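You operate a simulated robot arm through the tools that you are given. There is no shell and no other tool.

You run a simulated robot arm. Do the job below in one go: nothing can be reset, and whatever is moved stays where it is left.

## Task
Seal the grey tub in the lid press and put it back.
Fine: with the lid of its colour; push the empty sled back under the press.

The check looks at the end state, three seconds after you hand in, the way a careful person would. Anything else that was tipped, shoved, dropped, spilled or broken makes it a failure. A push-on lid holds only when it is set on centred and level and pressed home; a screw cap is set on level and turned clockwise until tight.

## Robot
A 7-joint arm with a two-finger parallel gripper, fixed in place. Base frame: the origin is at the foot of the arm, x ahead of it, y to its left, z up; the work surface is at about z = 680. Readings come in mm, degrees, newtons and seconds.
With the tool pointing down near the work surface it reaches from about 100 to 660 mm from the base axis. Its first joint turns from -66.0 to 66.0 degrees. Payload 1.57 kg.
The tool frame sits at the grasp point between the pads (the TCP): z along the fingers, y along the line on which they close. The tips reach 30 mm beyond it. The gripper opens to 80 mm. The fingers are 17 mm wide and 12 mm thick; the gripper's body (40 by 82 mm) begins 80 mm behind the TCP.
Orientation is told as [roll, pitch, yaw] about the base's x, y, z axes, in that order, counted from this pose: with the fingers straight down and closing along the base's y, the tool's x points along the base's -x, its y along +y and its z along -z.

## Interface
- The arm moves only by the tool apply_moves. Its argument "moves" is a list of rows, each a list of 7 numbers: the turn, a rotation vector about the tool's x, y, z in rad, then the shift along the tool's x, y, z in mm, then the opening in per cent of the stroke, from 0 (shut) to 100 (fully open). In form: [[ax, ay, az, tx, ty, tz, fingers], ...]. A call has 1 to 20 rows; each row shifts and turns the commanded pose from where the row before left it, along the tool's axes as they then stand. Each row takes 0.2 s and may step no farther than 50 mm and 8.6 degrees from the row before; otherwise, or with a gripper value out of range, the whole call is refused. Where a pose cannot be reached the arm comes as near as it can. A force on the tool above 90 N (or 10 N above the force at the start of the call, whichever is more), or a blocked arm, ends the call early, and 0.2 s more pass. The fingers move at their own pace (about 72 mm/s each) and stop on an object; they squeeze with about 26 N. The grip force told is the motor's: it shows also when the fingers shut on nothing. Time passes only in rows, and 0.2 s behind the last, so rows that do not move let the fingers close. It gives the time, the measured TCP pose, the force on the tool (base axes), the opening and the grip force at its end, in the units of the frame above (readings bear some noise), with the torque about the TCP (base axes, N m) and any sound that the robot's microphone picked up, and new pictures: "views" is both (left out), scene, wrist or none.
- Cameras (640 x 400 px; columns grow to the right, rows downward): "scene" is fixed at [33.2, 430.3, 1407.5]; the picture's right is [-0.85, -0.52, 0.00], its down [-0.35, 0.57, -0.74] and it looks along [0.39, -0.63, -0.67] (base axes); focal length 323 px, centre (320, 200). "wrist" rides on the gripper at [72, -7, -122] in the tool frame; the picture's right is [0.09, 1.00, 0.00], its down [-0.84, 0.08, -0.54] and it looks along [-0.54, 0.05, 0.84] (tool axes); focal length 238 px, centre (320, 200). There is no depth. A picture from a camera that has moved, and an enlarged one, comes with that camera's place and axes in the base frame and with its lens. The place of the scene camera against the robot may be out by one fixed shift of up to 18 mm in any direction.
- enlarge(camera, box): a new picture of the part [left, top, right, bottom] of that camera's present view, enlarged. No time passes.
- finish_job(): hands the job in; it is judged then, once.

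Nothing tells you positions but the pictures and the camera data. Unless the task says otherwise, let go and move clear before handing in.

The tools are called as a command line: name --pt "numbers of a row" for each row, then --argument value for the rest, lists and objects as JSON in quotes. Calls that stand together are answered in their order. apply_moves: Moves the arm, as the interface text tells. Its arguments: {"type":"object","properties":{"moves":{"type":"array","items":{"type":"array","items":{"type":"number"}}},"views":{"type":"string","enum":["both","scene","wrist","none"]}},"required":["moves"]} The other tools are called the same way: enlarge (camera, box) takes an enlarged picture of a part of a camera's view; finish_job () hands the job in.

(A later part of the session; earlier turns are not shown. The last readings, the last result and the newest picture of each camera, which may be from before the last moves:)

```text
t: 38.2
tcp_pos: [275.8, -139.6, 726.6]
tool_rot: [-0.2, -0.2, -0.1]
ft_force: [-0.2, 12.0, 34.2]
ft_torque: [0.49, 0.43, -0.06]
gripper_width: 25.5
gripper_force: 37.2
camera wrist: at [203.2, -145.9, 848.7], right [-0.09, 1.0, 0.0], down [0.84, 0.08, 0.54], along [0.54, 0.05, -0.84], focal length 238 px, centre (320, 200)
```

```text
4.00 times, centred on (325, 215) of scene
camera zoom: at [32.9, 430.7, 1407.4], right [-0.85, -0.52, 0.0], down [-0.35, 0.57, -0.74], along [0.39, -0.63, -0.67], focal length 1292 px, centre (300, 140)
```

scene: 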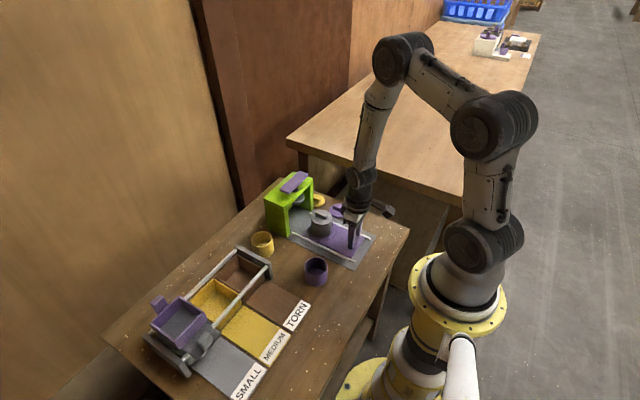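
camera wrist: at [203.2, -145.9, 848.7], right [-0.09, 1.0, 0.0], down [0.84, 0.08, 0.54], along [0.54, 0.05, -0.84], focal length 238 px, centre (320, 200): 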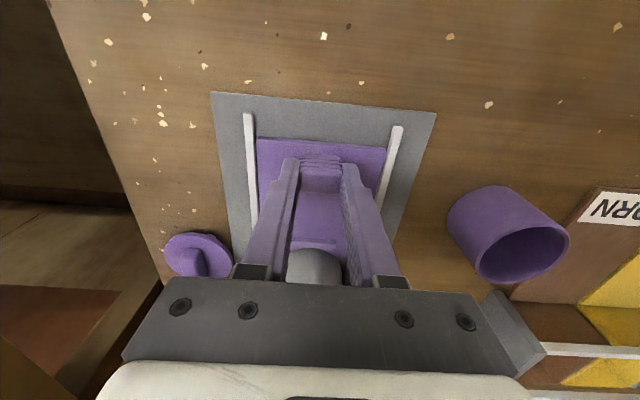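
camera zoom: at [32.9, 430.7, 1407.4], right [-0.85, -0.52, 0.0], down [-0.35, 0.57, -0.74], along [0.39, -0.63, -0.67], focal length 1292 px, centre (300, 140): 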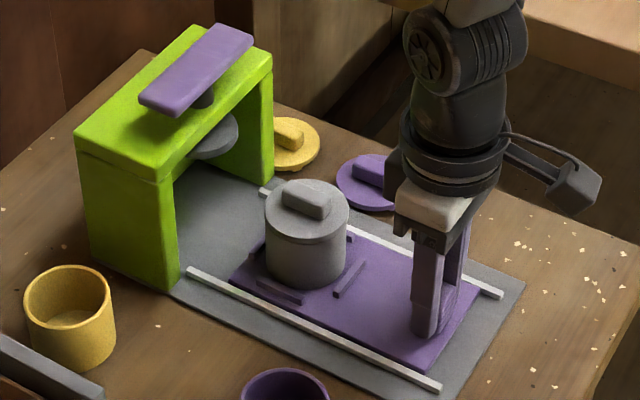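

The sled slides smoothly and the tub rides with it. I'll relieve the vertical and sideways load a little and continue.

apply_moves --pt "0 0 0 0 0.3 -0.5 20" --pt "0 0 0 -2 0 0 20" --pt "0 0 0 -4 0 0 20" --pt "0 0 0 -4 0 0 20" --pt "0 0 0 -4 0 0 20" --pt "0 0 0 -4 0 0 20" --pt "0 0 0 -2 0 0 20" --pt "0 0 0 0 0 0 20" --views "scene"

enlarge --camera "scene" --box '[260, 165, 390, 265]'

```text
t: 40.0
tcp_pos: [296.4, -140.1, 726.2]
tool_rot: [-0.2, -0.1, 0.0]
ft_force: [-1.2, -7.3, 6.3]
ft_torque: [0.11, -0.09, -0.03]
gripper_width: 25.7
gripper_force: 37.1
```

scene: 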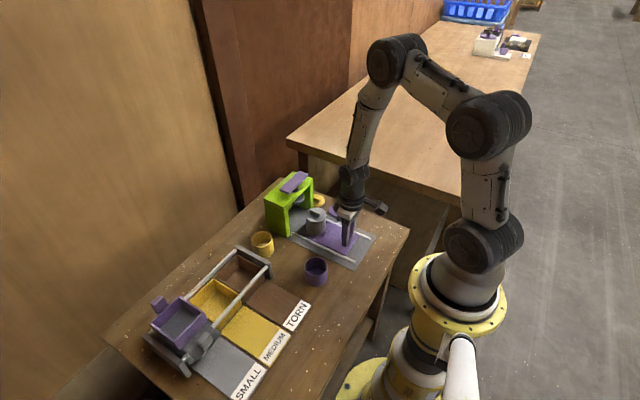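

```text
4.00 times, centred on (325, 215) of scene
camera zoom: at [33.1, 430.2, 1407.6], right [-0.85, -0.52, 0.0], down [-0.35, 0.57, -0.74], along [0.39, -0.63, -0.67], focal length 1292 px, centre (300, 140)
```

zoom: 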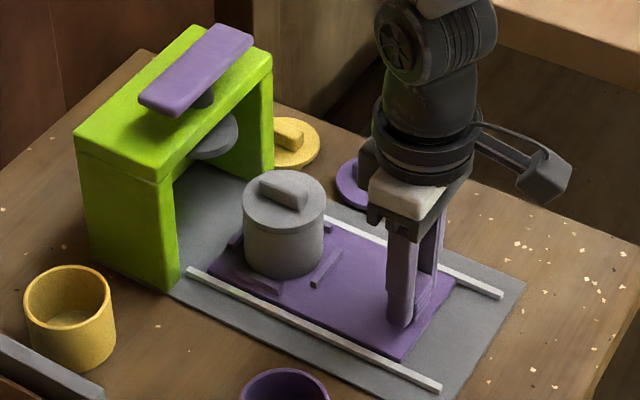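

The lid's bar looks about 10 mm below the platen, so it should pass under. I'll keep pushing in measured steps.

apply_moves --pt "0 0 0 0 -0.1 -0.1 20" --pt "0 0 0 -2 0 0 20" --pt "0 0 0 -4 0 0 20" --pt "0 0 0 -4 0 0 20" --pt "0 0 0 -4 0 0 20" --pt "0 0 0 -4 0 0 20" --pt "0 0 0 -2 0 0 20" --pt "0 0 0 0 0 0 20" --views "both"

enlarge --camera "scene" --box '[260, 165, 360, 245]'

```text
t: 41.8
tcp_pos: [314.9, -139.4, 726.7]
tool_rot: [-0.2, -0.1, -0.2]
ft_force: [0.4, -10.1, -3.6]
ft_torque: [-0.04, 0.02, 0.06]
gripper_width: 25.6
gripper_force: 36.8
camera wrist: at [242.4, -146.0, 848.8], right [-0.09, 1.0, 0.0], down [0.84, 0.08, 0.54], along [0.54, 0.05, -0.84], focal length 238 px, centre (320, 200)
```

scene: 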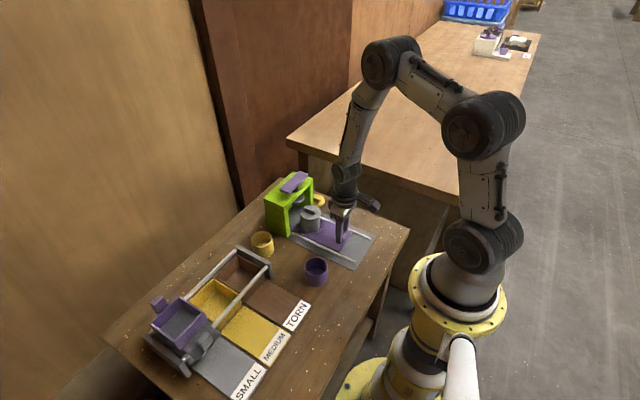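
wrist: 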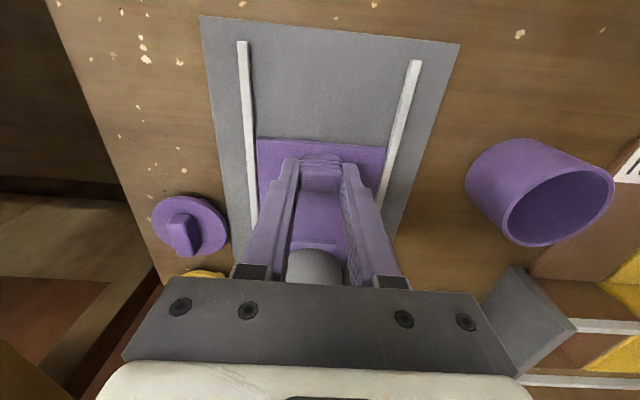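

```text
5.00 times, centred on (310, 205) of scene
camera zoom: at [33.3, 430.1, 1407.6], right [-0.85, -0.52, 0.0], down [-0.35, 0.57, -0.74], along [0.39, -0.63, -0.67], focal length 1614 px, centre (370, 175)
```

zoom: 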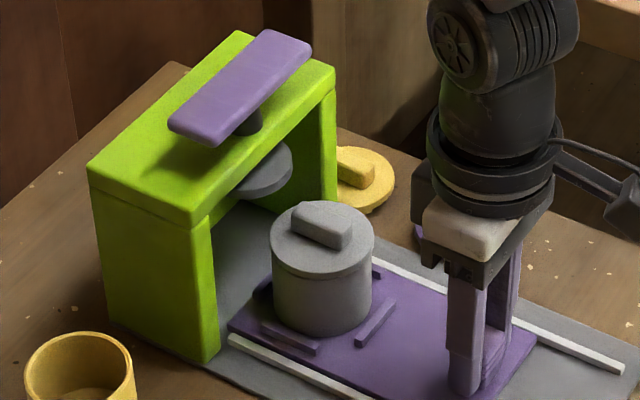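

apply_moves --pt "0 0 0 0 -0.3 0 20" --pt "0 0 0 -2 0 0 20" --pt "0 0 0 -3 0 0 20" --pt "0 0 0 -3 0 0 20" --pt "0 0 0 -3 0 0 20" --pt "0 0 0 -2 0 0 20" --pt "0 0 0 0 0 0 20" --views "scene"

enlarge --camera "scene" --box '[260, 165, 360, 245]'

```text
t: 43.4
tcp_pos: [328.8, -140.4, 725.7]
tool_rot: [-0.1, 0.0, -0.1]
ft_force: [-1.3, -13.8, -11.2]
ft_torque: [-0.05, 0.63, 0.06]
gripper_width: 25.4
gripper_force: 36.7
```

scene: 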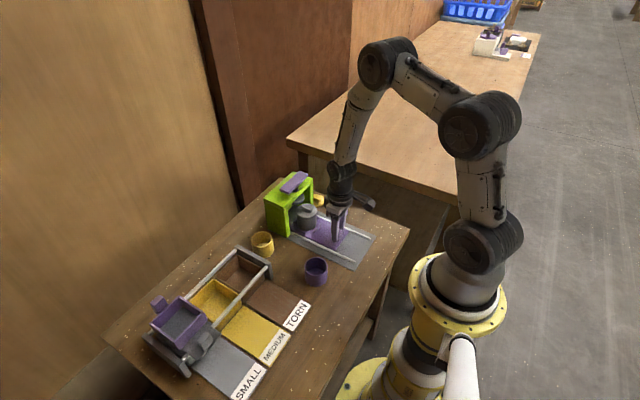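

```text
5.00 times, centred on (310, 205) of scene
camera zoom: at [33.3, 430.0, 1407.6], right [-0.85, -0.52, 0.0], down [-0.35, 0.57, -0.74], along [0.39, -0.63, -0.67], focal length 1614 px, centre (370, 175)
```

zoom: 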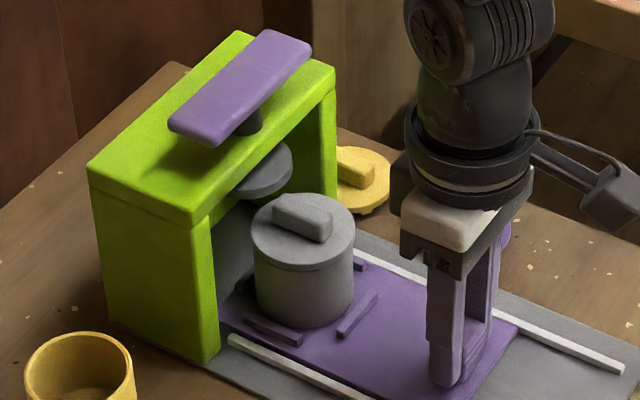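

apply_moves --pt "0 0 0 0 -0.4 0.2 20" --pt "0 0 0 -2 0 0 20" --pt "0 0 0 -3 0 0 20" --pt "0 0 0 -3 0 0 20" --pt "0 0 0 -2 0 0 20" --pt "0 0 0 0 0 0 20" --views "scene"

enlarge --camera "scene" --box '[260, 165, 360, 245]'

```text
t: 44.8
tcp_pos: [339.3, -140.4, 726.3]
tool_rot: [-0.1, -0.1, -0.1]
ft_force: [-1.4, 3.4, 9.7]
ft_torque: [0.29, 0.56, 0.04]
gripper_width: 25.6
gripper_force: 36.8
```

scene: 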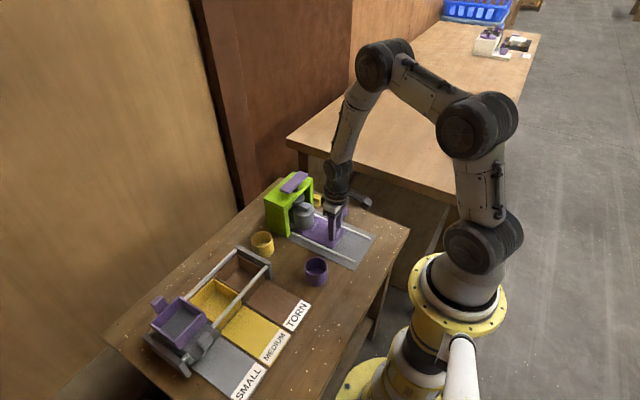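

```text
5.00 times, centred on (310, 205) of scene
camera zoom: at [33.1, 430.4, 1407.5], right [-0.85, -0.52, 0.0], down [-0.35, 0.57, -0.74], along [0.39, -0.63, -0.67], focal length 1614 px, centre (370, 175)
```

zoom: 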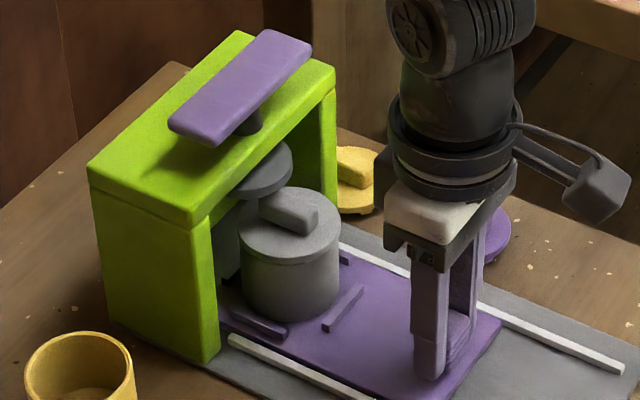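

apply_moves --pt "0 0 0 0 0 -0.1 20" --pt "0 0 0 -2 0 0 20" --pt "0 0 0 -3 0 0 20" --pt "0 0 0 -3 0 0 20" --pt "0 0 0 -2 0 0 20" --pt "0 0 0 0 0 0 20" --views "scene"

enlarge --camera "scene" --box '[260, 165, 360, 245]'

```text
t: 46.2
tcp_pos: [348.5, -139.8, 726.6]
tool_rot: [-0.1, 0.0, -0.1]
ft_force: [-0.3, 7.0, 3.9]
ft_torque: [0.28, -0.04, -0.02]
gripper_width: 25.6
gripper_force: 36.8
```

scene: 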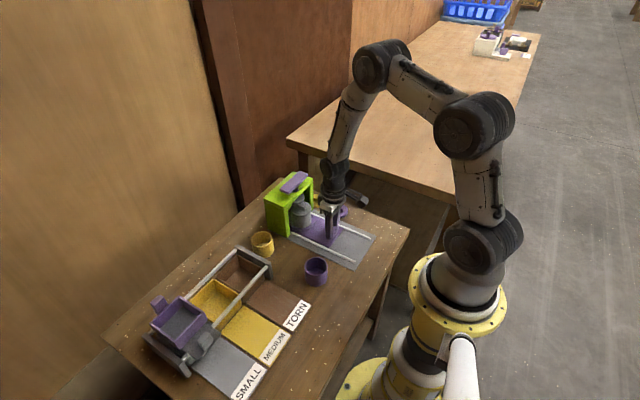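

```text
5.00 times, centred on (310, 205) of scene
camera zoom: at [33.2, 430.5, 1407.5], right [-0.85, -0.52, 0.0], down [-0.35, 0.57, -0.74], along [0.39, -0.63, -0.67], focal length 1614 px, centre (370, 175)
```

zoom: 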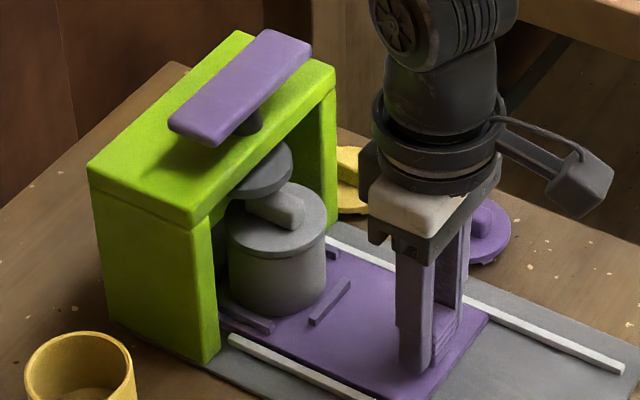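

apply_moves --pt "0 0 0 -2 0.1 0 20" --pt "0 0 0 -3 0 0 20" --pt "0 0 0 -3 0 0 20" --pt "0 0 0 -2 0 0 20" --pt "0 0 0 0 0 0 20" --views "scene"

enlarge --camera "scene" --box '[260, 165, 360, 245]'

```text
t: 47.4
tcp_pos: [358.0, -140.4, 726.5]
tool_rot: [0.0, 0.1, -0.1]
ft_force: [-0.7, 8.0, 3.8]
ft_torque: [0.32, 0.17, -0.02]
gripper_width: 25.5
gripper_force: 37.2
```

scene: 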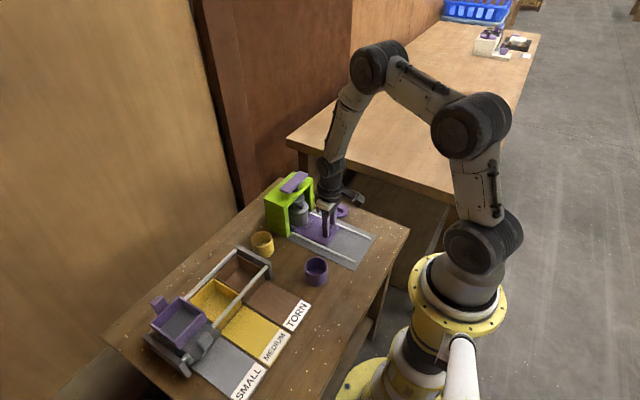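

```text
5.00 times, centred on (310, 205) of scene
camera zoom: at [33.2, 430.5, 1407.5], right [-0.85, -0.52, 0.0], down [-0.35, 0.57, -0.74], along [0.39, -0.63, -0.67], focal length 1614 px, centre (370, 175)
```

zoom: 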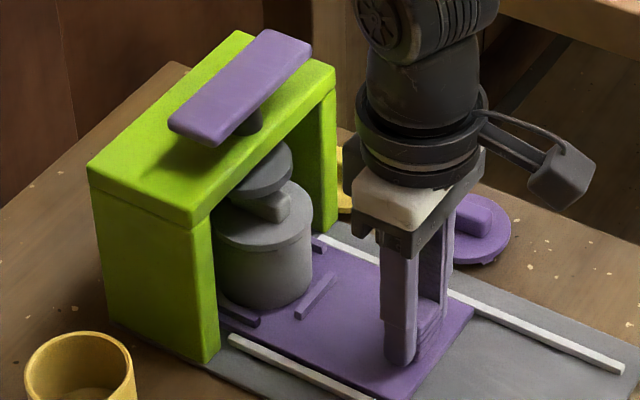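

apply_moves --pt "0 0 0 -1 0 0 20" --pt "0 0 0 -1 0 0 20" --pt "0 0 0 -1 0 0 20" --pt "0 0 0 -1 0 0 20" --pt "0 0 0 0 0 0 20" --views "scene"

enlarge --camera "scene" --box '[270, 165, 334, 235]'

```text
t: 48.6
tcp_pos: [362.6, -139.6, 725.6]
tool_rot: [-0.2, 0.0, -0.2]
ft_force: [-0.3, 9.6, 3.9]
ft_torque: [0.34, 0.29, 0.04]
gripper_width: 25.6
gripper_force: 36.7
```

scene: 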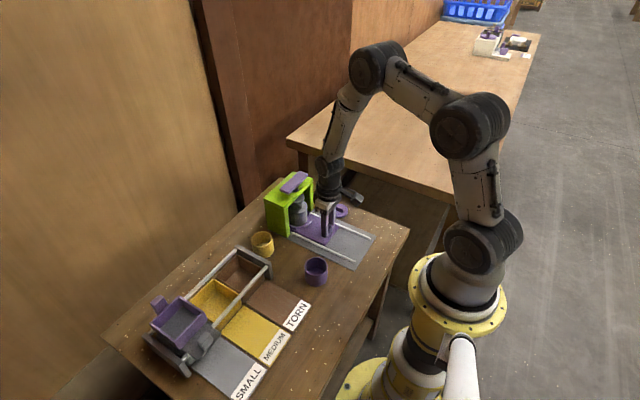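

```text
5.71 times, centred on (302, 200) of scene
camera zoom: at [33.2, 430.5, 1407.5], right [-0.85, -0.52, 0.0], down [-0.35, 0.57, -0.74], along [0.39, -0.63, -0.67], focal length 1845 px, centre (423, 200)
```

zoom: 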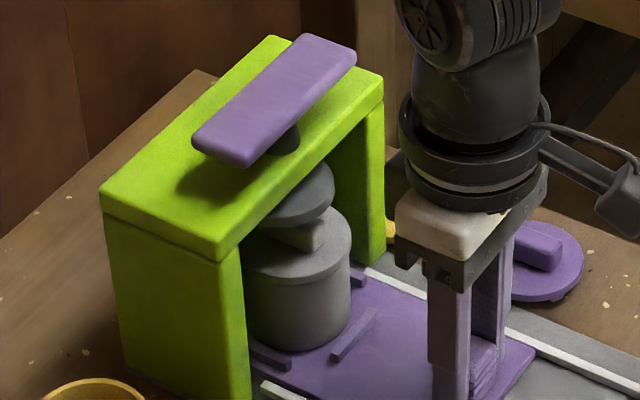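

apply_moves --pt "0 0 0 -1 0 0 20" --pt "0 0 0 -1 0 0 20" --pt "0 0 0 -1 0 0 20" --pt "0 0 0 0 0 0 20" --views "scene"

enlarge --camera "scene" --box '[270, 165, 334, 235]'

```text
t: 49.6
tcp_pos: [365.3, -140.3, 727.0]
tool_rot: [-0.1, -0.1, -0.1]
ft_force: [-0.9, 8.0, 1.0]
ft_torque: [0.33, 0.35, 0.04]
gripper_width: 25.4
gripper_force: 36.4
```

scene: 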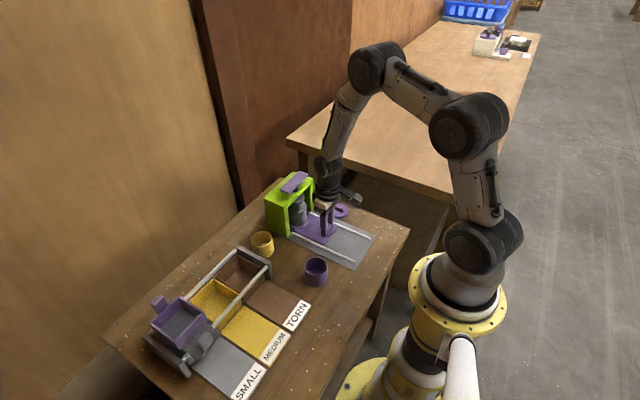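

```text
5.71 times, centred on (302, 200) of scene
camera zoom: at [33.2, 430.5, 1407.5], right [-0.85, -0.52, 0.0], down [-0.35, 0.57, -0.74], along [0.39, -0.63, -0.67], focal length 1845 px, centre (423, 200)
```

zoom: 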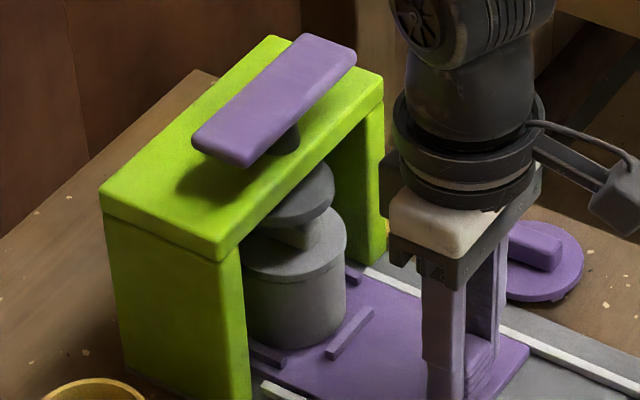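

apply_moves --pt "0 0 0 -1 0 0 20" --pt "0 0 0 -1 0 0 20" --pt "0 0 0 0 0 0 20" --views "none"

apply_moves --pt "0 0 0 -1 0 0 20" --pt "0 0 0 -0.5 0 0 20" --pt "0 0 0 0 0 0 20" --views "none"

```text
t: 50.4
tcp_pos: [367.6, -139.4, 726.1]
tool_rot: [-0.1, 0.0, -0.2]
ft_force: [-1.3, 7.8, 2.4]
ft_torque: [0.32, -0.14, 0.04]
gripper_width: 25.8
gripper_force: 36.6
```

```text
t: 51.2
tcp_pos: [366.9, -141.0, 726.5]
tool_rot: [-0.1, 0.2, -0.1]
ft_force: [-12.7, 3.0, 7.8]
ft_torque: [0.14, -0.19, 0.01]
gripper_width: 25.0
gripper_force: 36.7
```

The sled hit its stop with -12.7 N in x at about 110 mm of travel, which puts the lid under the press axis near x 474. I'll release the handle, rise and look.

apply_moves --pt "0 0 0 0.2 0 0 20" --pt "0 0 0 0 0 0 40" --pt "0 0 0 0 0 0 55" --pt "0 0 0 0 0 0 55" --pt "0 0 0 0 0 -20 55" --pt "0 0 0 0 0 -40 55" --pt "0 0 0 0 0 -45 55" --pt "0 0 0 0 0 -45 55" --pt "0 0 0 0 0 0 55" --views "both"

enlarge --camera "scene" --box '[270, 165, 334, 235]'

enlarge --camera "wrist" --box '[220, 40, 420, 200]'

```text
t: 53.2
tcp_pos: [366.3, -140.8, 877.1]
tool_rot: [-0.1, 0.0, -0.1]
ft_force: [0.5, 0.2, -0.2]
ft_torque: [0.01, -0.01, 0.02]
gripper_width: 44.0
gripper_force: 0.1
camera wrist: at [294.9, -147.2, 998.3], right [-0.09, 1.0, 0.0], down [0.84, 0.08, 0.54], along [0.54, 0.05, -0.84], focal length 238 px, centre (320, 200)
```

scene: 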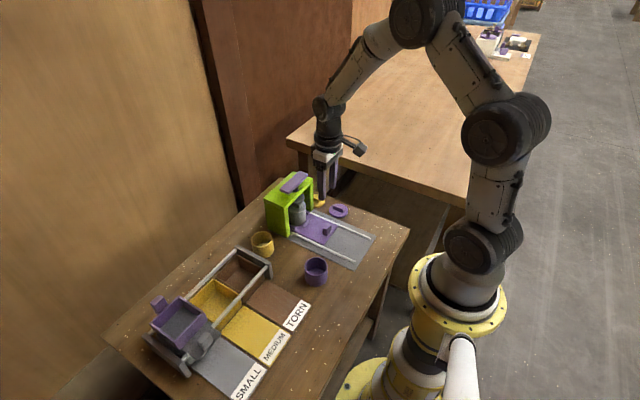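
wrist: 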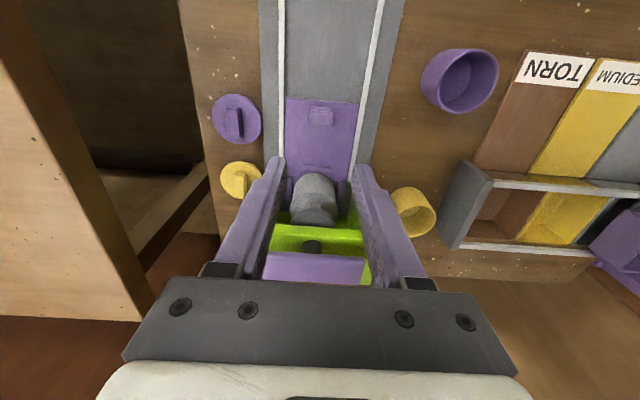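

```text
5.71 times, centred on (302, 200) of scene
camera zoom: at [33.2, 430.3, 1407.5], right [-0.85, -0.52, 0.0], down [-0.35, 0.57, -0.74], along [0.39, -0.63, -0.67], focal length 1845 px, centre (423, 200)
```

zoom: 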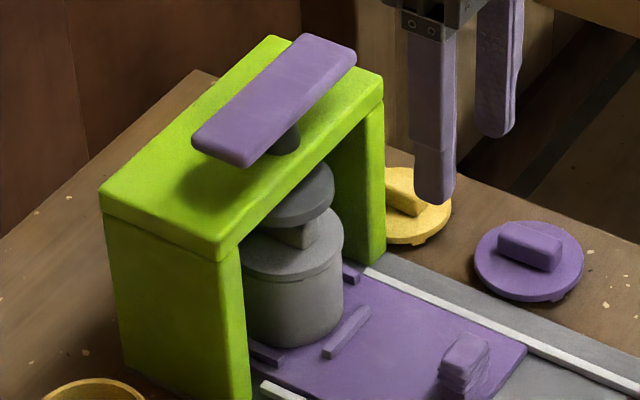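

```text
2.50 times, centred on (320, 120) of wrist
camera zoom: at [294.9, -147.2, 998.3], right [-0.09, 1.0, 0.0], down [0.84, 0.08, 0.54], along [0.54, 0.05, -0.84], focal length 596 px, centre (320, 400)
```

zoom: 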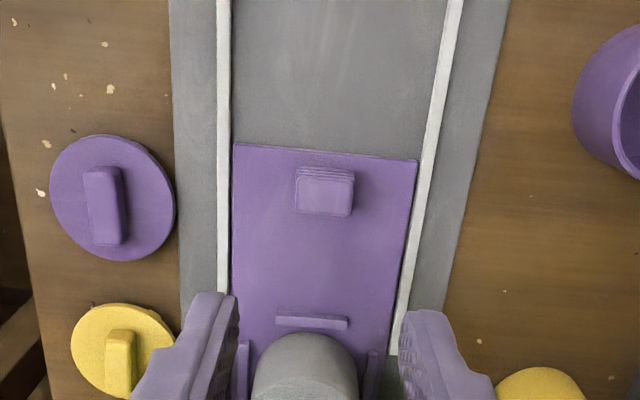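

The tub sits under the platen. Next I go above the purple press plate at about (474, -139, top z≈840) with the fingers closed, and check alignment before pressing.

apply_moves --pt "0 0 0 0 0 -40 0" --pt "0 0 0 -35.5 0 0 0" --pt "0 0 0 -35.5 0 0 0" --pt "0 0 0 -35.5 0 0 0" --pt "0 0 0 0 0 0 0" --views "both"

enlarge --camera "scene" --box '[260, 145, 340, 235]'

enlarge --camera "wrist" --box '[220, 60, 420, 220]'

```text
t: 54.4
tcp_pos: [474.8, -141.1, 917.2]
tool_rot: [-0.2, -0.1, -0.1]
ft_force: [0.4, -0.7, -0.1]
ft_torque: [-0.02, 0.02, -0.03]
gripper_width: 0.1
gripper_force: 21.4
camera wrist: at [401.8, -146.4, 1039.1], right [-0.09, 1.0, 0.0], down [0.84, 0.08, 0.54], along [0.54, 0.05, -0.84], focal length 238 px, centre (320, 200)
```

scene: 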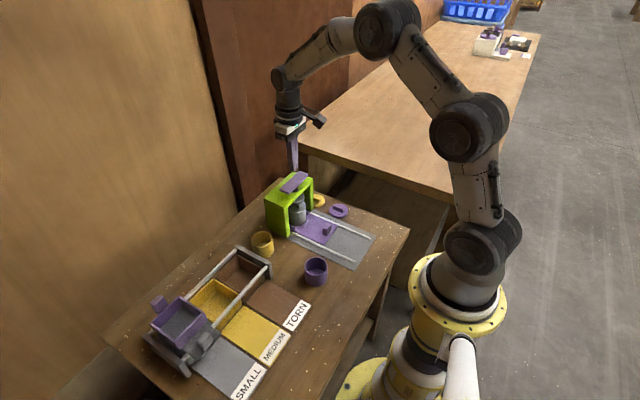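
wrist: 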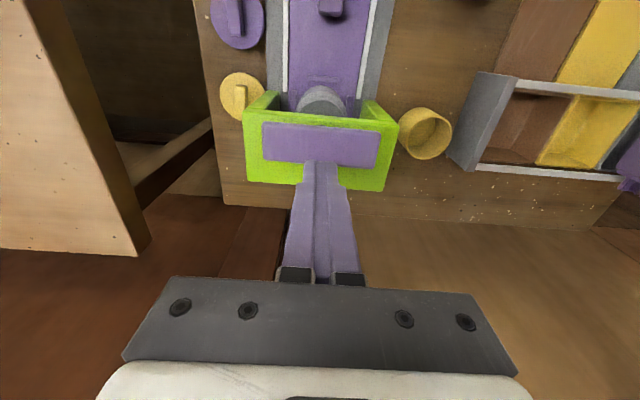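

```text
4.44 times, centred on (300, 190) of scene
camera zoom: at [33.2, 430.3, 1407.5], right [-0.85, -0.52, 0.0], down [-0.35, 0.57, -0.74], along [0.39, -0.63, -0.67], focal length 1435 px, centre (409, 244)
```

zoom: 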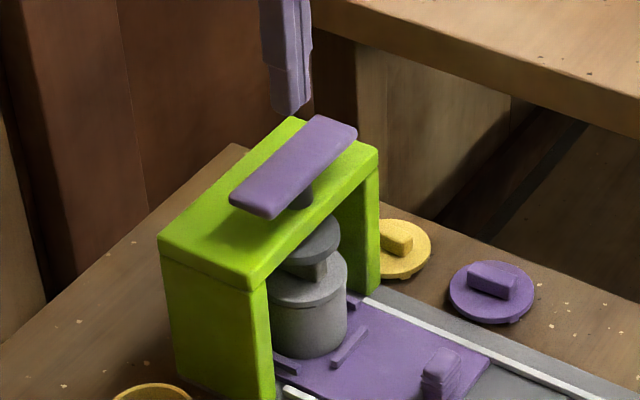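

```text
2.50 times, centred on (320, 140) of wrist
camera zoom: at [401.8, -146.4, 1039.1], right [-0.09, 1.0, 0.0], down [0.84, 0.08, 0.54], along [0.54, 0.05, -0.84], focal length 596 px, centre (320, 350)
```

zoom: 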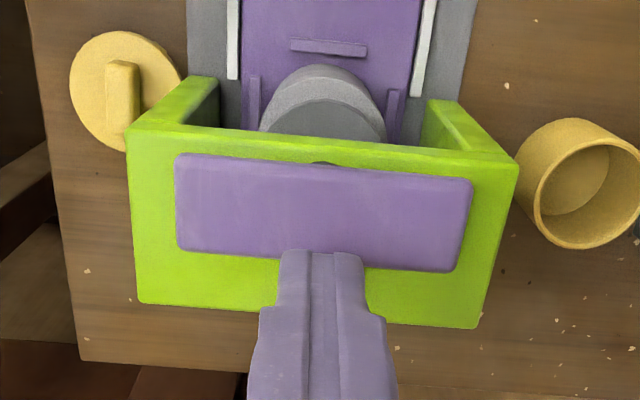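

enlarge --camera "wrist" --box '[285, 75, 365, 125]'

```text
8.00 times, centred on (325, 100) of wrist
camera zoom: at [401.8, -146.4, 1039.1], right [-0.09, 1.0, 0.0], down [0.84, 0.08, 0.54], along [0.54, 0.05, -0.84], focal length 1907 px, centre (280, 1000)
```

zoom: 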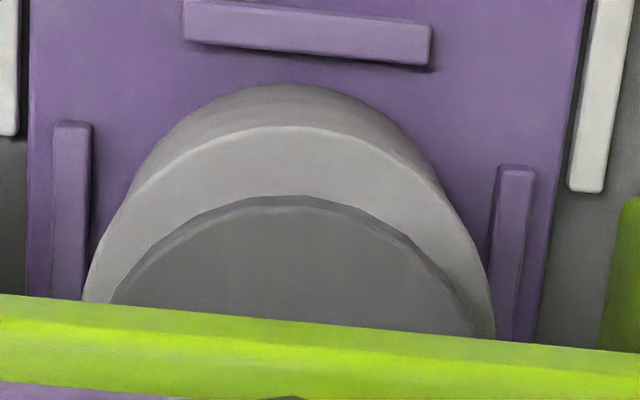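

The tool is over the plate centre, and the lid (centre x≈474) is concentric with the platen. I'll lower to the plate and start pressing in small steps.

apply_moves --pt "0 0 0 0 0 20 0" --pt "0 0 0 0 0 15 0" --pt "0 0 0 0 0 5 0" --pt "0 0 0 0 0 0 0" --views "scene"

enlarge --camera "scene" --box '[260, 155, 340, 235]'

```text
t: 55.4
tcp_pos: [474.6, -140.5, 876.5]
tool_rot: [-0.1, -0.1, -0.1]
ft_force: [0.8, 0.6, -0.8]
ft_torque: [-0.02, 0.02, -0.03]
gripper_width: 0.2
gripper_force: 20.5
```

scene: 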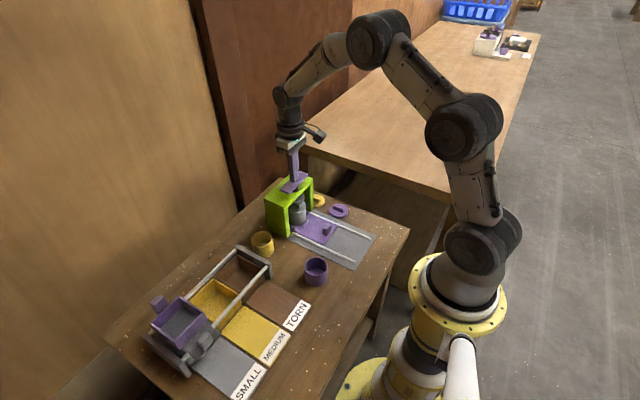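

```text
5.00 times, centred on (300, 195) of scene
camera zoom: at [33.2, 430.3, 1407.5], right [-0.85, -0.52, 0.0], down [-0.35, 0.57, -0.74], along [0.39, -0.63, -0.67], focal length 1614 px, centre (420, 225)
```

zoom: 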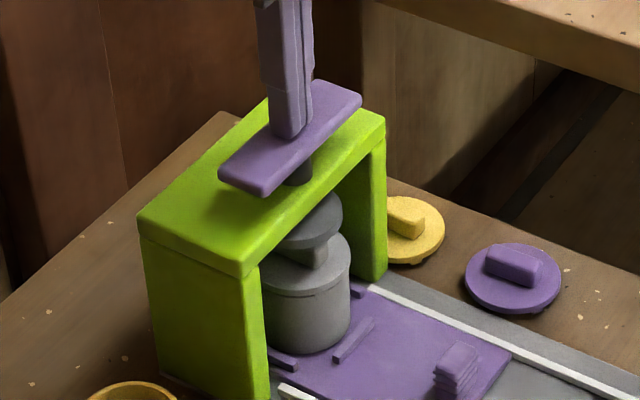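

apply_moves --pt "0 0 0 0 0 2 0" --pt "0 0 0 0 0 2 0" --pt "0 0 0 0 0 0 0" --views "none"

apply_moves --pt "0 0 0 0 0 1 0" --pt "0 0 0 0 0 1 0" --pt "0 0 0 0 0 0 0" --views "none"

apply_moves --pt "0 0 0 0 0 1 0" --pt "0 0 0 0 0 1 0" --pt "0 0 0 0 0 0 0" --views "none"

```text
t: 56.2
tcp_pos: [475.1, -138.5, 871.0]
tool_rot: [-0.2, -0.1, -0.1]
ft_force: [-0.1, -1.3, 0.8]
ft_torque: [0.0, 0.02, 0.03]
gripper_width: 0.1
gripper_force: 21.3
```

```text
t: 57.0
tcp_pos: [475.5, -139.7, 869.7]
tool_rot: [-0.1, 0.0, -0.2]
ft_force: [-0.5, 0.9, 1.6]
ft_torque: [0.03, 0.01, 0.02]
gripper_width: 0.0
gripper_force: 20.9
```

```text
t: 57.8
tcp_pos: [474.7, -140.8, 869.1]
tool_rot: [-0.3, -0.2, -0.1]
ft_force: [0.1, -1.5, 0.9]
ft_torque: [-0.02, 0.01, 0.01]
gripper_width: 0.0
gripper_force: 21.0
```

apply_moves --pt "0 0 0 0 0 1 0" --pt "0 0 0 0 0 1 0" --pt "0 0 0 0 0 0 0" --views "none"

apply_moves --pt "0 0 0 0 0 1 0" --pt "0 0 0 0 0 1 0" --pt "0 0 0 0 0 0 0" --views "scene"

enlarge --camera "scene" --box '[260, 155, 340, 235]'

```text
t: 58.6
tcp_pos: [474.7, -140.4, 866.6]
tool_rot: [0.0, 0.0, -0.1]
ft_force: [1.4, 0.3, 1.0]
ft_torque: [0.0, -0.05, 0.01]
gripper_width: 0.1
gripper_force: 20.8
```

```text
t: 59.4
tcp_pos: [475.9, -139.9, 864.7]
tool_rot: [-0.1, -0.1, -0.1]
ft_force: [0.4, 0.7, 1.7]
ft_torque: [0.02, -0.02, -0.03]
gripper_width: 0.0
gripper_force: 21.7
```

scene: 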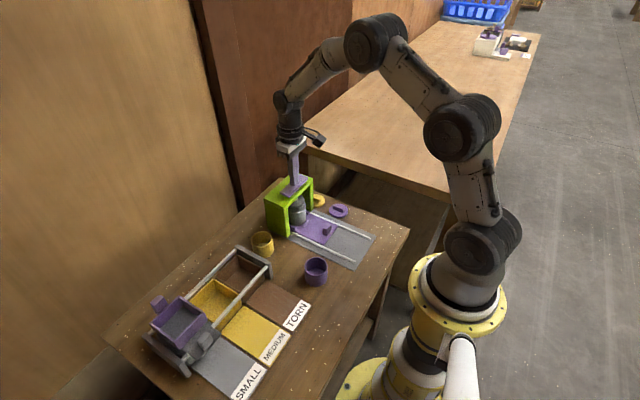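

```text
5.00 times, centred on (300, 195) of scene
camera zoom: at [33.2, 430.3, 1407.5], right [-0.85, -0.52, 0.0], down [-0.35, 0.57, -0.74], along [0.39, -0.63, -0.67], focal length 1614 px, centre (420, 225)
```

zoom: 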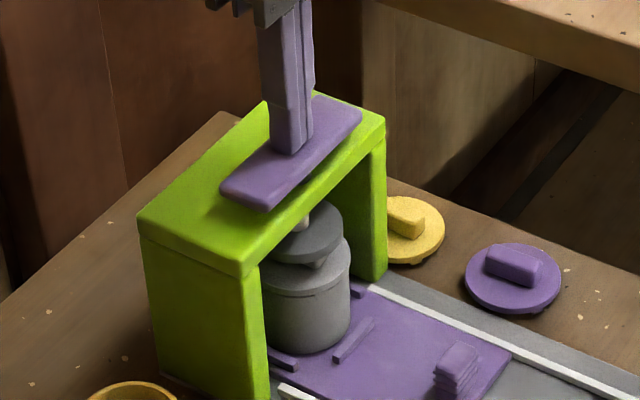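

The plate is travelling down with only about 1–2 N (light spring), and the platen is about to touch the lid bar. I'll keep pressing in 1 mm steps.

apply_moves --pt "0 0 0 0 0 1 0" --pt "0 0 0 0 0 1 0" --pt "0 0 0 0 0 0 0" --views "none"

apply_moves --pt "0 0 0 0 0 1 0" --pt "0 0 0 0 0 0 0" --views "none"

apply_moves --pt "0 0 0 0 0 1 0" --pt "0 0 0 0 0 0 0" --views "none"

```text
t: 60.2
tcp_pos: [474.5, -141.2, 863.2]
tool_rot: [-0.2, -0.1, -0.2]
ft_force: [-0.6, 1.7, 5.4]
ft_torque: [0.03, 0.01, 0.0]
gripper_width: 0.0
gripper_force: 21.3
```

```text
t: 60.8
tcp_pos: [475.4, -139.6, 861.9]
tool_rot: [-0.1, 0.0, -0.1]
ft_force: [-0.2, 0.0, 3.0]
ft_torque: [0.05, 0.0, -0.01]
gripper_width: 0.0
gripper_force: 20.8
```

```text
t: 61.4
tcp_pos: [476.2, -141.0, 860.9]
tool_rot: [-0.2, -0.1, 0.0]
ft_force: [0.5, -1.1, 2.5]
ft_torque: [0.01, 0.03, 0.0]
gripper_width: 0.0
gripper_force: 21.4
```

apply_moves --pt "0 0 0 0 0 1 0" --pt "0 0 0 0 0 0 0" --views "none"

apply_moves --pt "0 0 0 0 0 0.7 0" --pt "0 0 0 0 0 0 0" --views "scene"

enlarge --camera "scene" --box '[260, 155, 340, 235]'

```text
t: 62.0
tcp_pos: [474.9, -140.1, 860.5]
tool_rot: [-0.1, -0.1, -0.1]
ft_force: [-2.0, -0.5, 3.2]
ft_torque: [-0.03, 0.08, 0.01]
gripper_width: 0.0
gripper_force: 21.2
```

```text
t: 62.6
tcp_pos: [475.4, -140.4, 860.8]
tool_rot: [-0.2, 0.0, -0.1]
ft_force: [-4.6, 0.0, 8.9]
ft_torque: [0.01, 0.15, 0.01]
gripper_width: 0.0
gripper_force: 21.3
```

scene: 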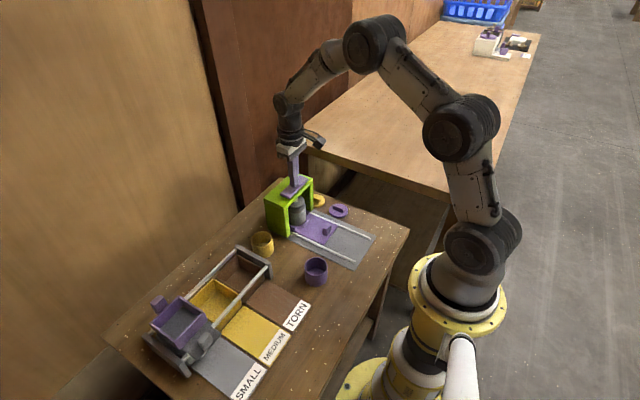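

```text
5.00 times, centred on (300, 195) of scene
camera zoom: at [33.0, 430.4, 1407.5], right [-0.85, -0.52, 0.0], down [-0.35, 0.57, -0.74], along [0.39, -0.63, -0.67], focal length 1614 px, centre (420, 225)
```

zoom: 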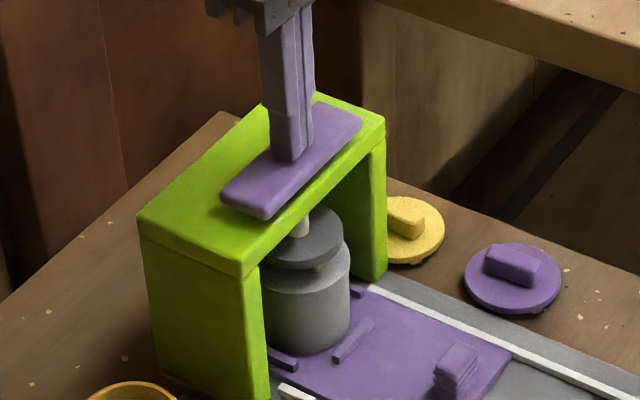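

The platen is on the lid bar (about 9 N). I'll increase the force gradually and watch for a snap or sound.

apply_moves --pt "0 0 0 0 0 0.5 0" --pt "0 0 0 0 0 0 0" --views "none"

apply_moves --pt "0 0 0 0 0 0.5 0" --pt "0 0 0 0 0 0 0" --views "none"

apply_moves --pt "0 0 0 0 0 0.5 0" --pt "0 0 0 0 0 0 0" --views "none"

```text
t: 63.2
tcp_pos: [474.6, -139.6, 860.2]
tool_rot: [-0.1, -0.2, -0.1]
ft_force: [-7.3, -0.4, 15.7]
ft_torque: [0.05, 0.29, 0.05]
gripper_width: 0.0
gripper_force: 21.4
```

```text
t: 63.8
tcp_pos: [475.1, -139.9, 857.9]
tool_rot: [-0.3, -0.2, -0.1]
ft_force: [-10.8, 2.8, 23.7]
ft_torque: [0.13, 0.41, -0.02]
gripper_width: 0.1
gripper_force: 20.8
```

```text
t: 64.4
tcp_pos: [475.4, -139.7, 860.7]
tool_rot: [-0.2, -0.2, -0.2]
ft_force: [-12.4, 2.1, 31.2]
ft_torque: [0.06, 0.45, 0.0]
gripper_width: 0.0
gripper_force: 21.0
```

apply_moves --pt "0 0 0 0.3 0 0.7 0" --pt "0 0 0 0 0 0 0" --views "none"

apply_moves --pt "0 0 0 0.3 0 0.7 0" --pt "0 0 0 0 0 0 0" --views "none"

apply_moves --pt "0 0 0 0.3 0 0.6 0" --pt "0 0 0 0 0 0 0" --views "none"

```text
t: 65.0
tcp_pos: [475.6, -140.7, 860.1]
tool_rot: [-0.2, -0.4, 0.0]
ft_force: [-12.1, 2.9, 35.8]
ft_torque: [0.14, 0.47, -0.02]
gripper_width: 0.0
gripper_force: 21.6
```

```text
t: 65.6
tcp_pos: [475.3, -139.6, 859.4]
tool_rot: [-0.2, -0.2, 0.0]
ft_force: [-13.4, 2.8, 39.3]
ft_torque: [0.13, 0.49, 0.0]
gripper_width: 0.1
gripper_force: 21.1
```

```text
t: 66.2
tcp_pos: [474.2, -139.5, 858.5]
tool_rot: [-0.4, -0.4, -0.2]
ft_force: [-12.7, 2.4, 39.6]
ft_torque: [0.09, 0.59, 0.0]
gripper_width: 0.0
gripper_force: 21.0
```

The force is levelling off near 39 N, so the lid seems to be sliding home. I'll keep going.

apply_moves --pt "0 0 0 0.2 0 0.6 0" --pt "0 0 0 0 0 0 0" --views "none"

apply_moves --pt "0 0 0 0.2 0 0.6 0" --pt "0 0 0 0 0 0 0" --views "none"

apply_moves --pt "0 0 0 0.2 0 0.6 0" --pt "0 0 0 0 0 0 0" --views "none"

```text
t: 66.8
tcp_pos: [475.8, -140.3, 858.8]
tool_rot: [-0.3, -0.5, -0.1]
ft_force: [-13.7, 2.1, 43.0]
ft_torque: [0.08, 0.61, -0.03]
gripper_width: 0.1
gripper_force: 21.0
```

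```text
t: 67.4
tcp_pos: [475.2, -140.2, 859.4]
tool_rot: [-0.3, -0.4, -0.1]
ft_force: [-13.1, 3.4, 44.2]
ft_torque: [0.14, 0.61, -0.03]
gripper_width: 0.0
gripper_force: 21.3
```

```text
t: 68.0
tcp_pos: [474.9, -140.8, 859.0]
tool_rot: [-0.2, -0.6, -0.1]
ft_force: [-12.5, 4.3, 46.4]
ft_torque: [0.2, 0.6, -0.04]
gripper_width: 0.0
gripper_force: 21.2
```

apply_moves --pt "0 0 0 0.2 0 1 0" --pt "0 0 0 0 0 0 0" --views "none"

apply_moves --pt "0 0 0 0.2 0 1 0" --pt "0 0 0 0 0 0 0" --views "both"

enlarge --camera "scene" --box '[260, 155, 340, 235]'

enlarge --camera "wrist" --box '[250, 90, 390, 200]'

```text
t: 68.6
tcp_pos: [473.9, -140.1, 858.2]
tool_rot: [-0.2, -0.7, -0.1]
ft_force: [-12.9, 7.5, 50.9]
ft_torque: [0.27, 0.73, -0.02]
gripper_width: 0.2
gripper_force: 21.3
```

```text
t: 69.2
tcp_pos: [474.4, -140.5, 859.7]
tool_rot: [-0.4, -0.7, -0.1]
ft_force: [-14.5, 10.6, 56.0]
ft_torque: [0.33, 0.79, -0.07]
gripper_width: 0.0
gripper_force: 21.1
camera wrist: at [400.7, -145.9, 980.2], right [-0.09, 1.0, -0.01], down [0.83, 0.08, 0.55], along [0.55, 0.04, -0.83], focal length 238 px, centre (320, 200)
```

scene: 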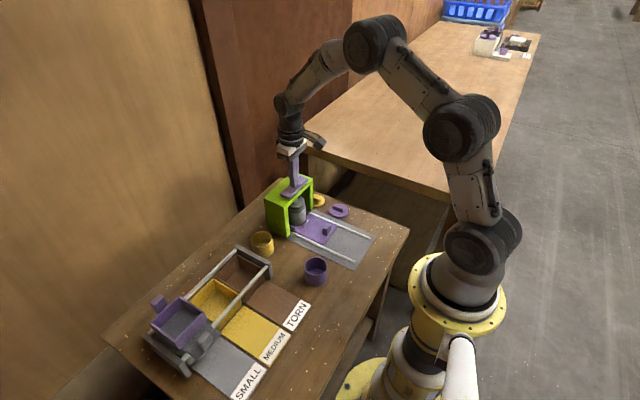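
wrist: 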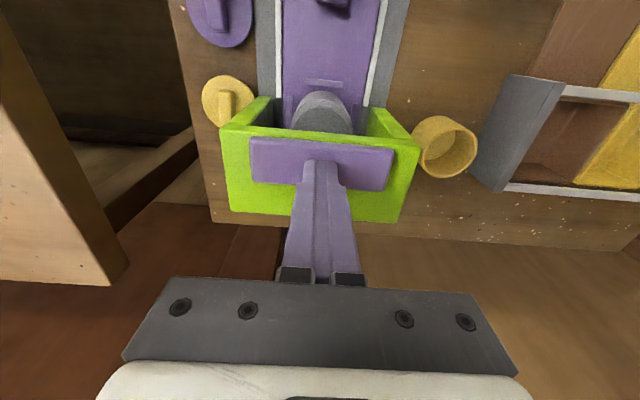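

```text
5.00 times, centred on (300, 195) of scene
camera zoom: at [32.0, 430.8, 1407.4], right [-0.85, -0.52, 0.0], down [-0.35, 0.57, -0.74], along [0.39, -0.63, -0.67], focal length 1614 px, centre (420, 225)
```

zoom: 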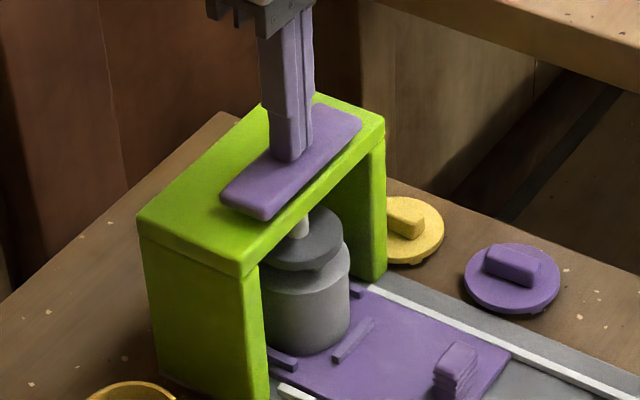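

```text
3.64 times, centred on (320, 145) of wrist
camera zoom: at [400.7, -145.9, 980.2], right [-0.09, 1.0, -0.01], down [0.83, 0.08, 0.55], along [0.55, 0.04, -0.83], focal length 867 px, centre (320, 400)
```

zoom: 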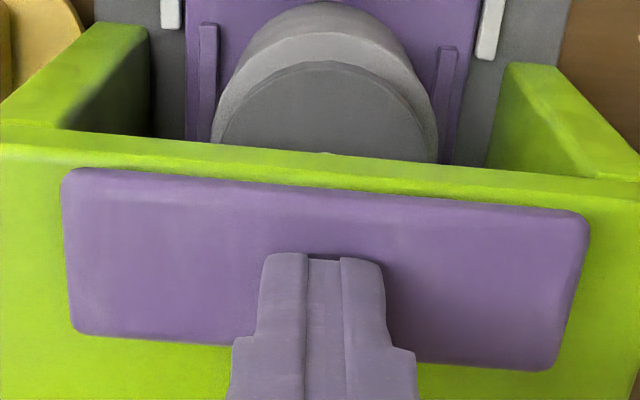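

The plate is bearing evenly on the lid at 56 N. I'll keep raising the force, easing the small sideways load.

apply_moves --pt "0 0 0 0.3 0.5 1 0" --pt "0 0 0 0 0 0 0" --views "none"

apply_moves --pt "0 0 0 0.3 0.3 1 0" --pt "0 0 0 0 0 0 0" --views "none"

apply_moves --pt "0 0 0 0.3 0.3 1 0" --pt "0 0 0 0 0 0 0" --views "none"

```text
t: 69.8
tcp_pos: [475.3, -139.9, 858.1]
tool_rot: [-0.4, -0.8, -0.1]
ft_force: [-16.7, 9.8, 60.8]
ft_torque: [0.32, 0.85, -0.07]
gripper_width: 0.0
gripper_force: 21.2
```

```text
t: 70.4
tcp_pos: [473.8, -141.1, 858.5]
tool_rot: [-0.4, -0.9, -0.1]
ft_force: [-18.5, 6.7, 63.3]
ft_torque: [0.27, 0.97, -0.05]
gripper_width: 0.0
gripper_force: 21.6
```

```text
t: 71.0
tcp_pos: [475.4, -139.4, 858.9]
tool_rot: [-0.4, -0.9, -0.1]
ft_force: [-19.8, 3.7, 68.3]
ft_torque: [0.18, 1.04, -0.03]
gripper_width: 0.1
gripper_force: 21.9
```

apply_moves --pt "0 0 0 1 0 0 0" --pt "0 0 0 0 0 0 0" --views "none"

apply_moves --pt "0 0 0 0.5 0 1 0" --pt "0 0 0 0 0 0 0" --views "none"

```text
t: 71.6
tcp_pos: [475.9, -139.7, 858.3]
tool_rot: [-0.4, -1.1, -0.1]
ft_force: [-16.9, 4.5, 66.1]
ft_torque: [0.17, 0.97, -0.02]
gripper_width: 0.2
gripper_force: 21.2
```

```text
t: 72.2
tcp_pos: [474.3, -141.4, 858.3]
tool_rot: [-0.3, -1.2, -0.1]
ft_force: [-16.5, 8.3, 67.5]
ft_torque: [0.29, 0.96, -0.11]
gripper_width: 0.0
gripper_force: 21.0
```

enlarge --camera "scene" --box '[288, 190, 328, 230]'

enlarge --camera "wrist" --box '[280, 75, 370, 140]'

```text
10.00 times, centred on (308, 210) of scene
camera zoom: at [31.8, 430.8, 1407.4], right [-0.85, -0.52, 0.0], down [-0.35, 0.57, -0.74], along [0.39, -0.63, -0.67], focal length 3229 px, centre (440, 100)
```

zoom: 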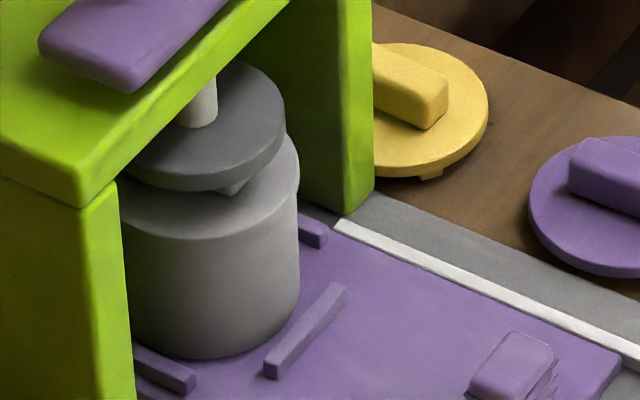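

```text
6.15 times, centred on (325, 108) of wrist
camera zoom: at [399.7, -145.6, 979.5], right [-0.09, 1.0, -0.01], down [0.83, 0.08, 0.56], along [0.56, 0.04, -0.83], focal length 1467 px, centre (289, 769)
```

zoom: 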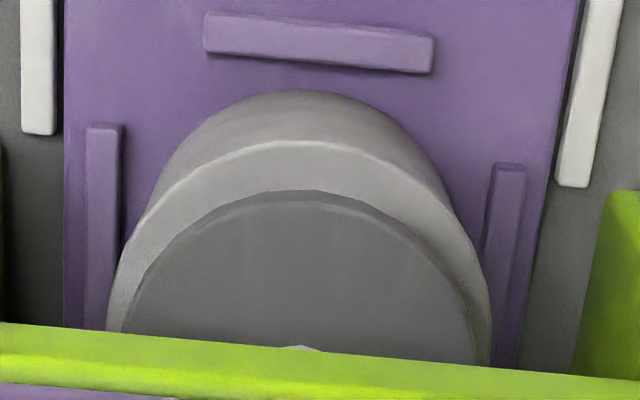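

The lid looks nearly flush but I've heard no snap yet, so I'll continue raising the force in steps.

apply_moves --pt "0 0 0 0.5 0.2 1.5 0" --pt "0 0 0 0 0 0 0" --views "none"

apply_moves --pt "0 0 0 0.3 0.2 1.5 0" --pt "0 0 0 0 0 0 0" --views "none"

apply_moves --pt "0 0 0 0.3 0 1.5 0" --pt "0 0 0 0 0 0 0" --views "none"

```text
t: 72.8
tcp_pos: [474.4, -140.6, 858.8]
tool_rot: [-0.5, -1.3, -0.1]
ft_force: [-19.1, 10.3, 74.6]
ft_torque: [0.37, 1.13, -0.07]
gripper_width: 0.0
gripper_force: 21.2
```

```text
t: 73.4
tcp_pos: [473.1, -140.9, 860.3]
tool_rot: [-0.4, -1.4, -0.1]
ft_force: [-21.2, 10.8, 81.6]
ft_torque: [0.38, 1.25, -0.06]
gripper_width: 0.0
gripper_force: 21.2
```

```text
t: 74.0
tcp_pos: [475.2, -139.7, 858.8]
tool_rot: [-0.7, -1.5, -0.2]
ft_force: [-24.0, 10.2, 86.6]
ft_torque: [0.35, 1.37, -0.06]
gripper_width: 0.0
gripper_force: 21.5
```

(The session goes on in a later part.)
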